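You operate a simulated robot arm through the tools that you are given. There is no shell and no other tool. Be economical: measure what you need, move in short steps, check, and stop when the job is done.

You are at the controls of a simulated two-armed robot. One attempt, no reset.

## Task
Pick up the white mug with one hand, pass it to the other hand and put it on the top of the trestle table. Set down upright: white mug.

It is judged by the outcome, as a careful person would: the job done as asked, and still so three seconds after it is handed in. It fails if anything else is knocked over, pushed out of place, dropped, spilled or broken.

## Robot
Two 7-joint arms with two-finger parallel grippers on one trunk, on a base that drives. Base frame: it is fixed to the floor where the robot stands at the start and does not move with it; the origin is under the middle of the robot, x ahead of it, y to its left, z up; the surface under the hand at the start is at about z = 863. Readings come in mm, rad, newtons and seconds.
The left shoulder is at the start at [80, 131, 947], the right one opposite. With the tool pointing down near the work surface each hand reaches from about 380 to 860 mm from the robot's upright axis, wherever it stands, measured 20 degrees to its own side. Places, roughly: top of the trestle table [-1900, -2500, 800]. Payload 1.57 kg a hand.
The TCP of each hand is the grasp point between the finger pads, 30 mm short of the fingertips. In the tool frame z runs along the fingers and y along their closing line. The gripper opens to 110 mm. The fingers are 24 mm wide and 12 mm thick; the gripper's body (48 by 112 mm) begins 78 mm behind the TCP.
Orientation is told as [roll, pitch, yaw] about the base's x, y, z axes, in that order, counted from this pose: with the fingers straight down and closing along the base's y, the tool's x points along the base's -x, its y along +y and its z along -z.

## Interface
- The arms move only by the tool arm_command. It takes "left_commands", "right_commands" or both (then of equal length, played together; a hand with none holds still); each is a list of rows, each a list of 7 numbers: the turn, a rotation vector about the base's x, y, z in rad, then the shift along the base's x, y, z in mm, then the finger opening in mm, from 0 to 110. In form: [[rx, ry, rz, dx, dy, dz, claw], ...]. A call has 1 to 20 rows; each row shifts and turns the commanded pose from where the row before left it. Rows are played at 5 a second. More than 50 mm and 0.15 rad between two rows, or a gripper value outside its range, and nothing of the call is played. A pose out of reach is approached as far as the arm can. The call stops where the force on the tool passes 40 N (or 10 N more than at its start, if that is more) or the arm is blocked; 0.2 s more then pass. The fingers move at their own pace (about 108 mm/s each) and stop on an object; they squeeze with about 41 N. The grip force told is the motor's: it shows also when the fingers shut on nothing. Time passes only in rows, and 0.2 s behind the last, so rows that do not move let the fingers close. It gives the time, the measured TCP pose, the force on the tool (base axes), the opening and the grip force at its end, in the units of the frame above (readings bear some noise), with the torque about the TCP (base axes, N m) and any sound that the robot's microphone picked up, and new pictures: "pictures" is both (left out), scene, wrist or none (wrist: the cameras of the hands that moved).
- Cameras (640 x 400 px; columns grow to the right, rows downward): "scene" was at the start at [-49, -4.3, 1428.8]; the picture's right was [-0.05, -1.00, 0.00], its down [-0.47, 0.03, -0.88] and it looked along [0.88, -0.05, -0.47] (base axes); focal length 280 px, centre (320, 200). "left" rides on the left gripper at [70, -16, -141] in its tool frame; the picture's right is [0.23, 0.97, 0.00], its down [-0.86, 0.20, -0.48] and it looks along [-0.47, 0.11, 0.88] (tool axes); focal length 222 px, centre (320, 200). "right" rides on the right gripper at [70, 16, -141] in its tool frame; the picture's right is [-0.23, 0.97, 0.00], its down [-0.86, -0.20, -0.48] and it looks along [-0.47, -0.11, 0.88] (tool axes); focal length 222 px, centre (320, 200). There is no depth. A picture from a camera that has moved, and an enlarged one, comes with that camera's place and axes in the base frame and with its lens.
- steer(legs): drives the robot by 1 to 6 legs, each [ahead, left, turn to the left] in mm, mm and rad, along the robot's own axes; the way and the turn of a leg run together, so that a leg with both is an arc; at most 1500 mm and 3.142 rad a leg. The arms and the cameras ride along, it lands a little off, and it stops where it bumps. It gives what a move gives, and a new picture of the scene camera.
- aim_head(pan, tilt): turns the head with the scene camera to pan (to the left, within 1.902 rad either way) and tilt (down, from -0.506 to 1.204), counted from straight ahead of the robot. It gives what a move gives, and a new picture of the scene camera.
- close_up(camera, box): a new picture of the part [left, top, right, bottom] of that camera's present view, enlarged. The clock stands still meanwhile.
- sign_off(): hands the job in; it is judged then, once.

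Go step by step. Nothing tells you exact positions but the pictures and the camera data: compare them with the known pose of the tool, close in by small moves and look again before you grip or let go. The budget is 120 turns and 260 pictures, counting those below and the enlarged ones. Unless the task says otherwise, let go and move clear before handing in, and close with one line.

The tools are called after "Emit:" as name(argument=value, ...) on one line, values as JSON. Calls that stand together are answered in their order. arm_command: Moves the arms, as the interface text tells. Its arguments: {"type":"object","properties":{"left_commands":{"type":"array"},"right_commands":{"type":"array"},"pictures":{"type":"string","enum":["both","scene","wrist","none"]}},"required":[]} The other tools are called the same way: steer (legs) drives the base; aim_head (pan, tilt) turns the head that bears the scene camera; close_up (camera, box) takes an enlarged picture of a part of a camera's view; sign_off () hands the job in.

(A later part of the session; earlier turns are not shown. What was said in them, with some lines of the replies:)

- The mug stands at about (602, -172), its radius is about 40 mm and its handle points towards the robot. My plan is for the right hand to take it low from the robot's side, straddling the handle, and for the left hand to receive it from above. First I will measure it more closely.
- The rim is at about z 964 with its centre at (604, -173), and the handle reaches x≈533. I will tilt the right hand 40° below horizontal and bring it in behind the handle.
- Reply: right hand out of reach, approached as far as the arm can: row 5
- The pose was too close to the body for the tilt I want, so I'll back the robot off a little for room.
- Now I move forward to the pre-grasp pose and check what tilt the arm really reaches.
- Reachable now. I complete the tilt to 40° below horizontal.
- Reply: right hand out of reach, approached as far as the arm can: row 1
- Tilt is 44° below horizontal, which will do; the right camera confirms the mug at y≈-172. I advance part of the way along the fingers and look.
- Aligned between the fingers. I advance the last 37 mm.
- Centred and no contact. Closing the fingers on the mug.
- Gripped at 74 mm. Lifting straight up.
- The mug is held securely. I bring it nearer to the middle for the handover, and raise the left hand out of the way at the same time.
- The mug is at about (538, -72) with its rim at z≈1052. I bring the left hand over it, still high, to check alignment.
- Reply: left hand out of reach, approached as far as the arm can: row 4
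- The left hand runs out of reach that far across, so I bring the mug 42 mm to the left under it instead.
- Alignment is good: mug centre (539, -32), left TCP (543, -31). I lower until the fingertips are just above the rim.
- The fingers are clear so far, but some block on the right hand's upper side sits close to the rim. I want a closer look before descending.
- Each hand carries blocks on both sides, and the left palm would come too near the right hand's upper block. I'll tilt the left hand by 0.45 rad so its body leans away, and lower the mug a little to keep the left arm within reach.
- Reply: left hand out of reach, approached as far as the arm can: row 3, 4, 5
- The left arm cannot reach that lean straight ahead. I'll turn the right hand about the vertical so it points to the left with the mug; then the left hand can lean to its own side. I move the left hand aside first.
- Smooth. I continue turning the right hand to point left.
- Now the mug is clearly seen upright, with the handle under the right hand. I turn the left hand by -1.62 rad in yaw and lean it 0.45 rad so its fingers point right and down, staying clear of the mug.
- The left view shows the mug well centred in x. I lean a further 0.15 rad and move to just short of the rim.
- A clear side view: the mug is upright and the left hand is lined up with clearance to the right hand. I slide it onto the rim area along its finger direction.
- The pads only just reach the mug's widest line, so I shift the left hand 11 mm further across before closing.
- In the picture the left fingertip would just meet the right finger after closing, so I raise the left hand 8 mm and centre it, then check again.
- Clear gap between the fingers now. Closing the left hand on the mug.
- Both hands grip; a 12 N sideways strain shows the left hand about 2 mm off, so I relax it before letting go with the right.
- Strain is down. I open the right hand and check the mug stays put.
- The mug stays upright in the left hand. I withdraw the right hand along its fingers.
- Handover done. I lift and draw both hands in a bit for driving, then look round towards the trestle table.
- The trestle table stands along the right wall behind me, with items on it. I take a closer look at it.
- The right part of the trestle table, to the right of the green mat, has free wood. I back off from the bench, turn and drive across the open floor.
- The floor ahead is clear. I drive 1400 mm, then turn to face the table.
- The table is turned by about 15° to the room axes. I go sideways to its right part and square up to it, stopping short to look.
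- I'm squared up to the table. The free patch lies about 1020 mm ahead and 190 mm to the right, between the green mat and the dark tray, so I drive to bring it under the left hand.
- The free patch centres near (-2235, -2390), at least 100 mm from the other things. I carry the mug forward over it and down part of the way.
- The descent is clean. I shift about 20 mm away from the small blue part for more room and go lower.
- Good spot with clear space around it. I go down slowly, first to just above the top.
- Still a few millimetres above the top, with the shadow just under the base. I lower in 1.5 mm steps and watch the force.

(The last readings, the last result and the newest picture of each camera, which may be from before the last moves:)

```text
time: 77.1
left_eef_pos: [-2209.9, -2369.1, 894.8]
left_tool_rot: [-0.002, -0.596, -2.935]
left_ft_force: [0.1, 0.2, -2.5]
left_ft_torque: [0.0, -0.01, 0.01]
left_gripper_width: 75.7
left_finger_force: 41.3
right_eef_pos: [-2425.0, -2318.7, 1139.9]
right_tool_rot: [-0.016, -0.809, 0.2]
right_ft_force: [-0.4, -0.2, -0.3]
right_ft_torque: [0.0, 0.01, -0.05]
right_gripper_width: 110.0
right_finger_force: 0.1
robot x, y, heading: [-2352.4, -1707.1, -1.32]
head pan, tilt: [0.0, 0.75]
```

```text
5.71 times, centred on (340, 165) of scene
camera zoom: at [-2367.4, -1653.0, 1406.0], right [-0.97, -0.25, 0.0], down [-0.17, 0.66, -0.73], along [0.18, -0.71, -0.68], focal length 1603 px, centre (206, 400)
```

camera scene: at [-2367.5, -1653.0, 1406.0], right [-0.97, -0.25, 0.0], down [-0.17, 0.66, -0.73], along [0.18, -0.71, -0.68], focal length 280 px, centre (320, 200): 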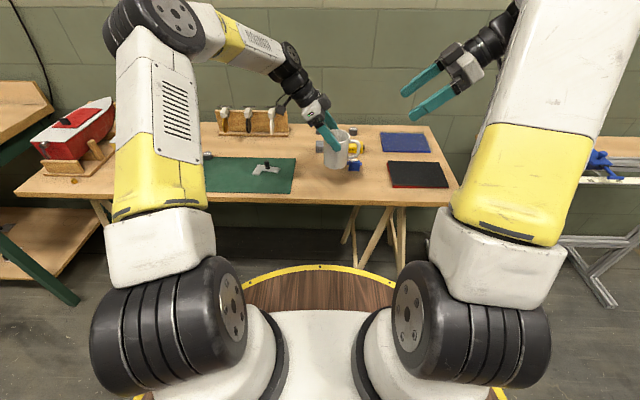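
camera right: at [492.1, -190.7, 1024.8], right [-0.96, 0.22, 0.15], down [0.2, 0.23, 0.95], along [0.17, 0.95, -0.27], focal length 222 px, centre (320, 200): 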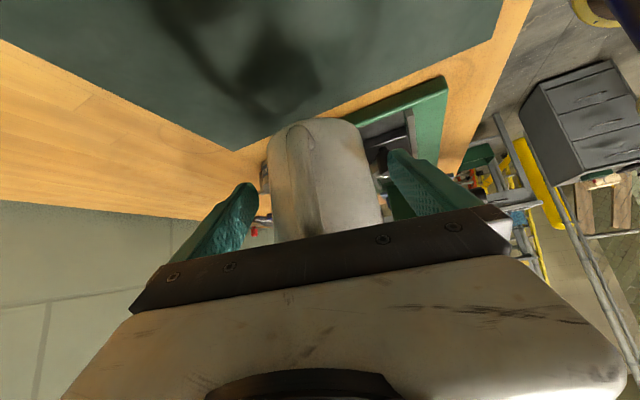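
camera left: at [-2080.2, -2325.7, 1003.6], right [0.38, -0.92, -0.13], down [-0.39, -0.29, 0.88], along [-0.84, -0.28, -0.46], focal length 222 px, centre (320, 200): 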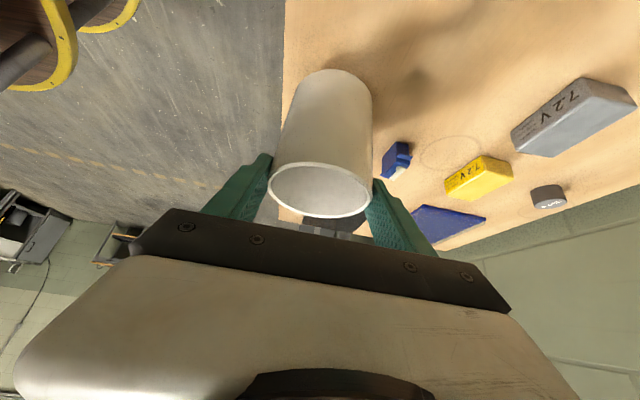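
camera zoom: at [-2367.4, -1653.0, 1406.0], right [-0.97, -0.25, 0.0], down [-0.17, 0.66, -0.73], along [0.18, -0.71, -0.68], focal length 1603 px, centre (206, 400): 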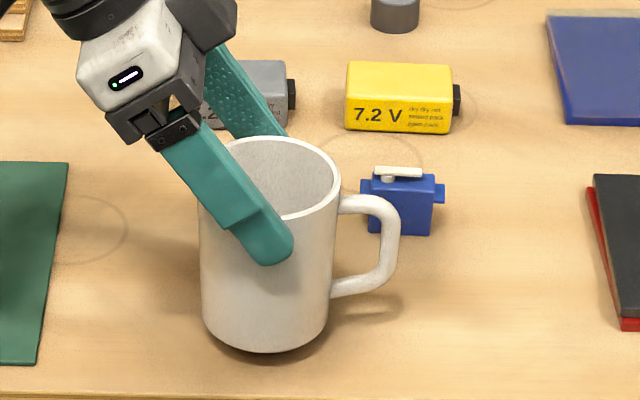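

No contact yet; the gap is nearly closed. Continuing in small steps.

Emit:
arm_command(left_commands=[[0, 0, 0, 0, 0, -1.5, 65], [0, 0, 0, 0, 0, 0, 65]], pictures="none")

Emit:
arm_command(left_commands=[[0, 0, 0, 0, 0, -1.5, 65], [0, 0, 0, 0, 0, 0, 65]], pictures="none")

Emit:
close_up(camera="scene", box=[310, 165, 350, 200])

```text
time: 77.7
left_eef_pos: [-2212.0, -2368.1, 895.0]
left_tool_rot: [-0.002, -0.598, -2.936]
left_ft_force: [-0.2, -0.2, -3.3]
left_ft_torque: [0.0, -0.05, 0.0]
left_gripper_width: 75.7
left_finger_force: 40.8
right_eef_pos: [-2426.1, -2318.1, 1140.3]
right_tool_rot: [-0.015, -0.81, 0.199]
right_ft_force: [0.0, 0.2, 0.4]
right_ft_torque: [0.02, 0.01, 0.0]
right_gripper_width: 109.9
right_finger_force: 0.1
robot x, y, heading: [-2352.6, -1708.6, -1.316]
head pan, tilt: [0.0, 0.75]
```

```text
time: 78.3
left_eef_pos: [-2210.6, -2368.3, 893.1]
left_tool_rot: [-0.001, -0.6, -2.936]
left_ft_force: [-0.1, 0.5, -3.0]
left_ft_torque: [-0.01, -0.03, 0.01]
left_gripper_width: 75.5
left_finger_force: 41.1
right_eef_pos: [-2426.1, -2319.2, 1140.7]
right_tool_rot: [-0.016, -0.81, 0.199]
right_ft_force: [-0.6, -0.5, 0.4]
right_ft_torque: [0.01, 0.02, -0.03]
right_gripper_width: 109.9
right_finger_force: 0.0
robot x, y, heading: [-2354.3, -1709.1, -1.318]
head pan, tilt: [0.0, 0.75]
```

```text
11.43 times, centred on (330, 182) of scene
camera zoom: at [-2367.4, -1653.0, 1406.0], right [-0.97, -0.25, 0.0], down [-0.17, 0.66, -0.73], along [0.18, -0.71, -0.68], focal length 3206 px, centre (206, 400)
```

zoom: 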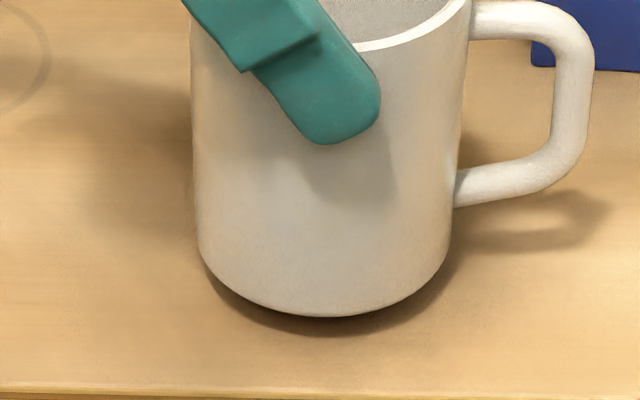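

A thin gap remains. Continuing.

Emit:
arm_command(left_commands=[[0, 0, 0, 0, 0, -1.5, 65], [0, 0, 0, 0, 0, 0, 65]], pictures="none")

Emit:
arm_command(left_commands=[[0, 0, 0, 0, 0, -1.5, 65], [0, 0, 0, 0, 0, 0, 65]], pictures="none")

Emit:
close_up(camera="scene", box=[310, 165, 350, 200])

```text
time: 78.9
left_eef_pos: [-2210.5, -2368.3, 890.8]
left_tool_rot: [-0.002, -0.599, -2.935]
left_ft_force: [0.4, 0.7, -3.4]
left_ft_torque: [0.01, -0.06, 0.0]
left_gripper_width: 75.3
left_finger_force: 41.1
right_eef_pos: [-2426.1, -2318.1, 1141.2]
right_tool_rot: [-0.016, -0.809, 0.199]
right_ft_force: [-0.2, 0.4, -0.3]
right_ft_torque: [0.0, -0.02, -0.01]
right_gripper_width: 109.8
right_finger_force: 0.1
robot x, y, heading: [-2353.0, -1711.4, -1.32]
head pan, tilt: [0.0, 0.75]
```

```text
time: 79.5
left_eef_pos: [-2211.0, -2369.4, 889.3]
left_tool_rot: [-0.002, -0.598, -2.936]
left_ft_force: [0.4, 0.2, -3.6]
left_ft_torque: [0.02, -0.05, 0.0]
left_gripper_width: 75.5
left_finger_force: 41.4
right_eef_pos: [-2425.3, -2318.7, 1140.3]
right_tool_rot: [-0.015, -0.809, 0.199]
right_ft_force: [-0.2, 0.4, -0.5]
right_ft_torque: [0.01, -0.01, 0.01]
right_gripper_width: 109.9
right_finger_force: 0.0
robot x, y, heading: [-2349.7, -1709.4, -1.314]
head pan, tilt: [0.0, 0.75]
```

```text
11.43 times, centred on (330, 182) of scene
camera zoom: at [-2367.4, -1653.0, 1406.0], right [-0.97, -0.25, 0.0], down [-0.17, 0.66, -0.73], along [0.18, -0.71, -0.68], focal length 3206 px, centre (206, 400)
```

zoom: 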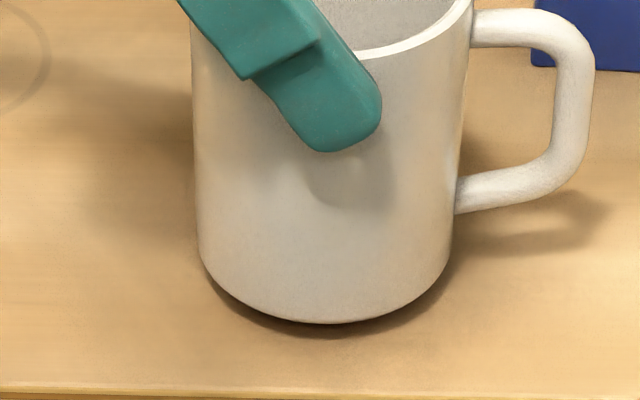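

Emit:
arm_command(left_commands=[[0, 0, 0, 0, 0, -1.5, 65], [0, 0, 0, 0, 0, 0, 65]], pictures="none")

Emit:
arm_command(left_commands=[[0, 0, 0, 0, 0, -1.5, 65], [0, 0, 0, 0, 0, 0, 65]], pictures="none")

Emit:
close_up(camera="scene", box=[310, 165, 350, 200])

```text
time: 80.1
left_eef_pos: [-2211.7, -2369.4, 887.9]
left_tool_rot: [-0.001, -0.6, -2.936]
left_ft_force: [0.4, -0.2, -3.2]
left_ft_torque: [0.01, -0.06, 0.02]
left_gripper_width: 75.5
left_finger_force: 41.0
right_eef_pos: [-2425.4, -2318.4, 1139.8]
right_tool_rot: [-0.016, -0.809, 0.2]
right_ft_force: [0.0, 0.7, 0.3]
right_ft_torque: [0.02, -0.01, 0.0]
right_gripper_width: 110.2
right_finger_force: 0.1
robot x, y, heading: [-2352.2, -1707.8, -1.317]
head pan, tilt: [0.0, 0.75]
```

```text
time: 80.7
left_eef_pos: [-2211.8, -2369.3, 886.9]
left_tool_rot: [-0.001, -0.598, -2.935]
left_ft_force: [0.5, -0.3, -3.2]
left_ft_torque: [0.01, -0.04, 0.01]
left_gripper_width: 75.6
left_finger_force: 40.4
right_eef_pos: [-2426.0, -2319.5, 1140.7]
right_tool_rot: [-0.015, -0.808, 0.199]
right_ft_force: [-0.5, -0.7, 0.5]
right_ft_torque: [-0.03, -0.01, 0.02]
right_gripper_width: 110.0
right_finger_force: 0.0
robot x, y, heading: [-2354.0, -1703.4, -1.317]
head pan, tilt: [0.0, 0.75]
```

```text
11.43 times, centred on (330, 182) of scene
camera zoom: at [-2367.4, -1653.0, 1406.0], right [-0.97, -0.25, 0.0], down [-0.17, 0.66, -0.73], along [0.18, -0.71, -0.68], focal length 3206 px, centre (206, 400)
```

zoom: 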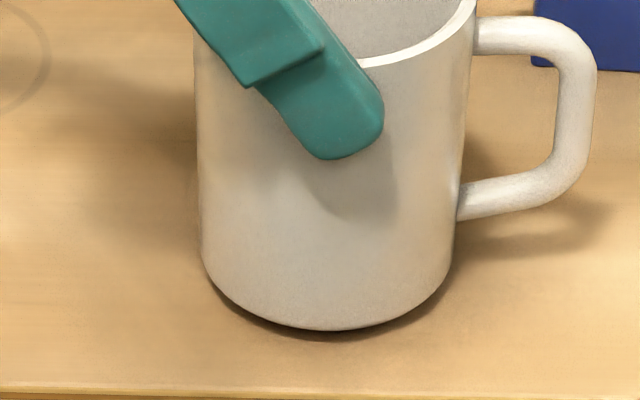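

Very close now. Another pair of small steps.

Emit:
arm_command(left_commands=[[0, 0, 0, 0, 0, -1.5, 65], [0, 0, 0, 0, 0, 0, 65]], pictures="none")

Emit:
arm_command(left_commands=[[0, 0, 0, 0, 0, -1.5, 65], [0, 0, 0, 0, 0, 0, 65]], pictures="none")

Emit:
close_up(camera="scene", box=[310, 165, 350, 200])

```text
time: 81.3
left_eef_pos: [-2211.9, -2368.2, 886.0]
left_tool_rot: [-0.001, -0.599, -2.935]
left_ft_force: [0.3, -0.7, -3.2]
left_ft_torque: [0.01, -0.05, 0.02]
left_gripper_width: 75.5
left_finger_force: 40.7
right_eef_pos: [-2424.9, -2319.8, 1141.2]
right_tool_rot: [-0.015, -0.81, 0.201]
right_ft_force: [0.0, -0.9, -0.4]
right_ft_torque: [0.0, 0.01, 0.01]
right_gripper_width: 110.0
right_finger_force: 0.0
robot x, y, heading: [-2355.5, -1708.0, -1.321]
head pan, tilt: [0.0, 0.75]
```

```text
time: 81.9
left_eef_pos: [-2210.6, -2369.5, 884.7]
left_tool_rot: [-0.003, -0.597, -2.935]
left_ft_force: [-0.4, -0.2, -3.1]
left_ft_torque: [0.02, -0.04, 0.0]
left_gripper_width: 75.7
left_finger_force: 40.6
right_eef_pos: [-2427.5, -2319.2, 1140.4]
right_tool_rot: [-0.015, -0.811, 0.199]
right_ft_force: [-0.4, -0.1, 0.0]
right_ft_torque: [0.0, -0.02, -0.02]
right_gripper_width: 110.0
right_finger_force: 0.1
robot x, y, heading: [-2351.2, -1708.9, -1.32]
head pan, tilt: [0.0, 0.75]
```

```text
11.43 times, centred on (330, 182) of scene
camera zoom: at [-2367.4, -1653.0, 1406.0], right [-0.97, -0.25, 0.0], down [-0.17, 0.66, -0.73], along [0.18, -0.71, -0.68], focal length 3206 px, centre (206, 400)
```

zoom: 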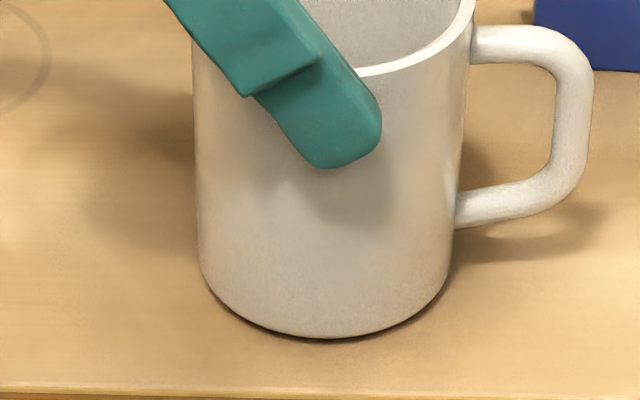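

Emit:
arm_command(left_commands=[[0, 0, 0, 0, 0, -1, 65], [0, 0, 0, 0, 0, 0, 65]], pictures="none")

Emit:
arm_command(left_commands=[[0, 0, 0, 0, 0, -1, 65], [0, 0, 0, 0, 0, 0, 65]], pictures="none")

Emit:
close_up(camera="scene", box=[310, 165, 350, 200])

```text
time: 82.5
left_eef_pos: [-2210.9, -2369.3, 883.0]
left_tool_rot: [-0.001, -0.598, -2.935]
left_ft_force: [0.2, 0.7, -0.8]
left_ft_torque: [0.14, -0.08, 0.01]
left_gripper_width: 75.6
left_finger_force: 41.0
right_eef_pos: [-2425.0, -2318.6, 1139.4]
right_tool_rot: [-0.015, -0.808, 0.2]
right_ft_force: [-0.4, -0.1, -0.6]
right_ft_torque: [0.02, -0.03, 0.02]
right_gripper_width: 109.7
right_finger_force: 0.0
robot x, y, heading: [-2352.7, -1708.9, -1.319]
head pan, tilt: [0.0, 0.75]
```

```text
time: 83.1
left_eef_pos: [-2210.8, -2369.0, 883.2]
left_tool_rot: [0.0, -0.598, -2.936]
left_ft_force: [2.9, 2.8, 10.7]
left_ft_torque: [0.64, -0.31, -0.02]
left_gripper_width: 75.5
left_finger_force: 40.4
right_eef_pos: [-2425.4, -2317.8, 1140.7]
right_tool_rot: [-0.014, -0.811, 0.199]
right_ft_force: [0.1, -0.1, 0.1]
right_ft_torque: [-0.01, -0.02, 0.03]
right_gripper_width: 110.3
right_finger_force: 0.1
robot x, y, heading: [-2351.3, -1708.6, -1.323]
head pan, tilt: [0.0, 0.75]
```

```text
11.43 times, centred on (330, 182) of scene
camera zoom: at [-2367.5, -1652.4, 1405.9], right [-0.97, -0.25, 0.0], down [-0.17, 0.66, -0.73], along [0.18, -0.71, -0.68], focal length 3206 px, centre (206, 400)
```

zoom: 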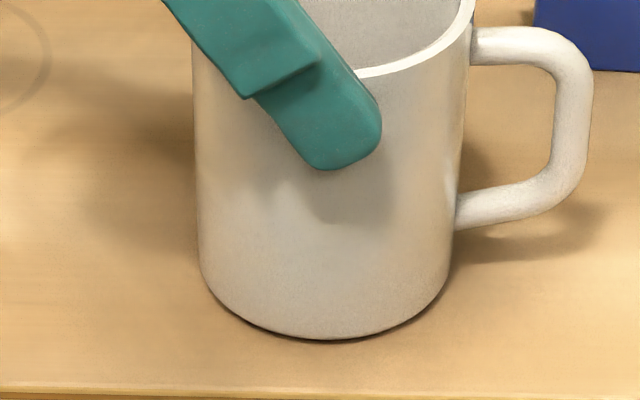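

The mug now stands on the top (about 11 N). I relieve a little and open the fingers slowly.

Emit:
arm_command(left_commands=[[0, 0, 0, 0, 0, 0.7, 65], [0, 0, 0, 0, 0, 0, 74], [0, 0, 0, 0, 0, 0, 80], [0, 0, 0, 0, 0, 0, 88], [0, 0, 0, 0, 0, 0, 100], [0, 0, 0, 0, 0, 0, 106]], pictures="wrist")

Emit:
close_up(camera="scene", box=[290, 120, 380, 205])

```text
time: 84.5
left_eef_pos: [-2210.0, -2369.2, 881.7]
left_tool_rot: [-0.001, -0.598, -2.937]
left_ft_force: [-0.8, -0.6, -0.7]
left_ft_torque: [0.02, 0.01, 0.02]
left_gripper_width: 106.1
left_finger_force: 0.2
right_eef_pos: [-2426.3, -2318.5, 1139.3]
right_tool_rot: [-0.015, -0.809, 0.199]
right_ft_force: [-0.3, -0.3, 0.0]
right_ft_torque: [-0.01, 0.01, 0.0]
right_gripper_width: 110.1
right_finger_force: 0.1
robot x, y, heading: [-2351.8, -1710.4, -1.319]
head pan, tilt: [0.0, 0.75]
camera left: at [-2080.6, -2325.5, 959.7], right [0.38, -0.92, -0.13], down [-0.39, -0.29, 0.88], along [-0.84, -0.28, -0.46], focal length 222 px, centre (320, 200)
```

left: 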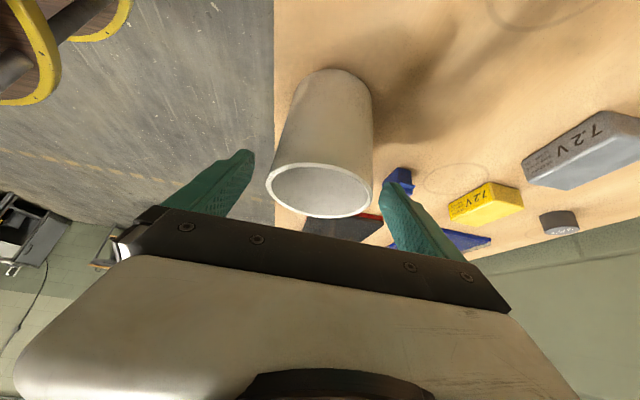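

```text
4.71 times, centred on (335, 162) of scene
camera zoom: at [-2367.5, -1652.9, 1406.0], right [-0.97, -0.25, 0.0], down [-0.17, 0.66, -0.73], along [0.18, -0.71, -0.68], focal length 1320 px, centre (249, 376)
```

zoom: 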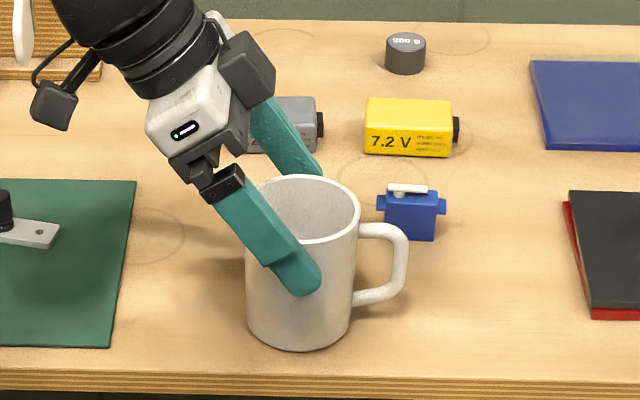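

The mug stands free and upright. I withdraw along the fingers, up and to the left.

Emit:
arm_command(left_commands=[[0, 0, 0, 11, 3, 16, 106], [0, 0, 0, 16, 4, 25, 110], [0, 0, 0, 22, 6, 33, 110], [0, 0, 0, 22, 6, 33, 110], [0, 0, 0, 22, 6, 33, 110], [0, 0, 0, 0, 0, 40, 110], [0, 0, 0, 0, 0, 0, 110], [0, 0, 0, 0, 0, 0, 110]], pictures="scene")

Emit:
close_up(camera="scene", box=[180, 90, 460, 220])

```text
time: 86.3
left_eef_pos: [-2116.8, -2344.4, 1063.3]
left_tool_rot: [-0.002, -0.598, -2.935]
left_ft_force: [-1.0, 0.0, 0.0]
left_ft_torque: [-0.02, 0.0, 0.05]
left_gripper_width: 109.9
left_finger_force: 0.0
right_eef_pos: [-2426.0, -2318.0, 1140.1]
right_tool_rot: [-0.017, -0.81, 0.198]
right_ft_force: [-0.4, -0.5, 0.2]
right_ft_torque: [-0.01, -0.03, -0.02]
right_gripper_width: 109.9
right_finger_force: 0.1
robot x, y, heading: [-2354.7, -1705.8, -1.319]
head pan, tilt: [0.0, 0.75]
camera scene: at [-2367.4, -1652.8, 1406.0], right [-0.97, -0.25, 0.0], down [-0.17, 0.66, -0.73], along [0.18, -0.71, -0.68], focal length 280 px, centre (320, 200)
```

scene: 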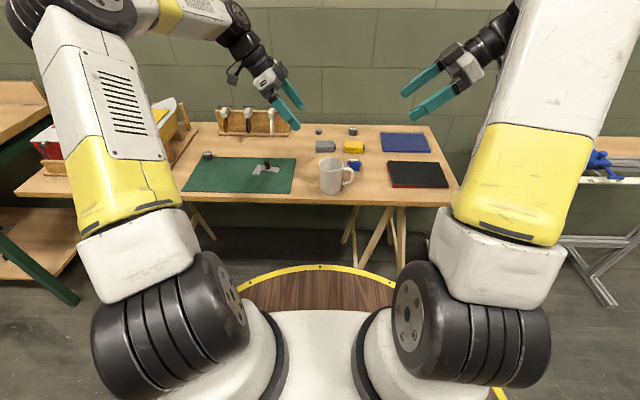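

```text
2.29 times, centred on (320, 155) of scene
camera zoom: at [-2367.4, -1652.8, 1406.0], right [-0.97, -0.25, 0.0], down [-0.17, 0.66, -0.73], along [0.18, -0.71, -0.68], focal length 641 px, centre (320, 303)
```

zoom: 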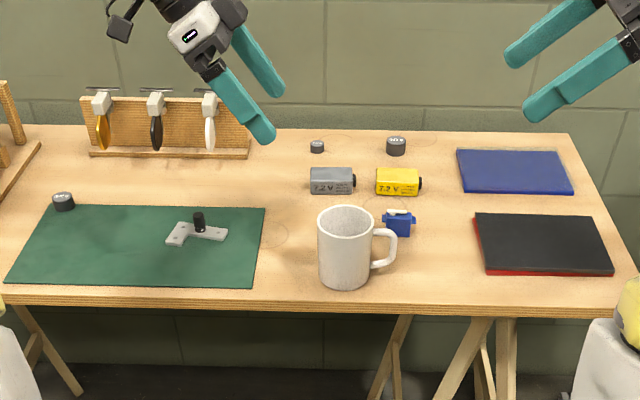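

The mug stands upright on the trestle table, both hands are clear, and nothing else has moved. I'm handing the job in.

Emit:
sign_off()

```text
The job is handed in.
```

The white mug was picked up with the right hand, passed to the left, and set down upright on the trestle table; both hands are clear and nothing else was disturbed.
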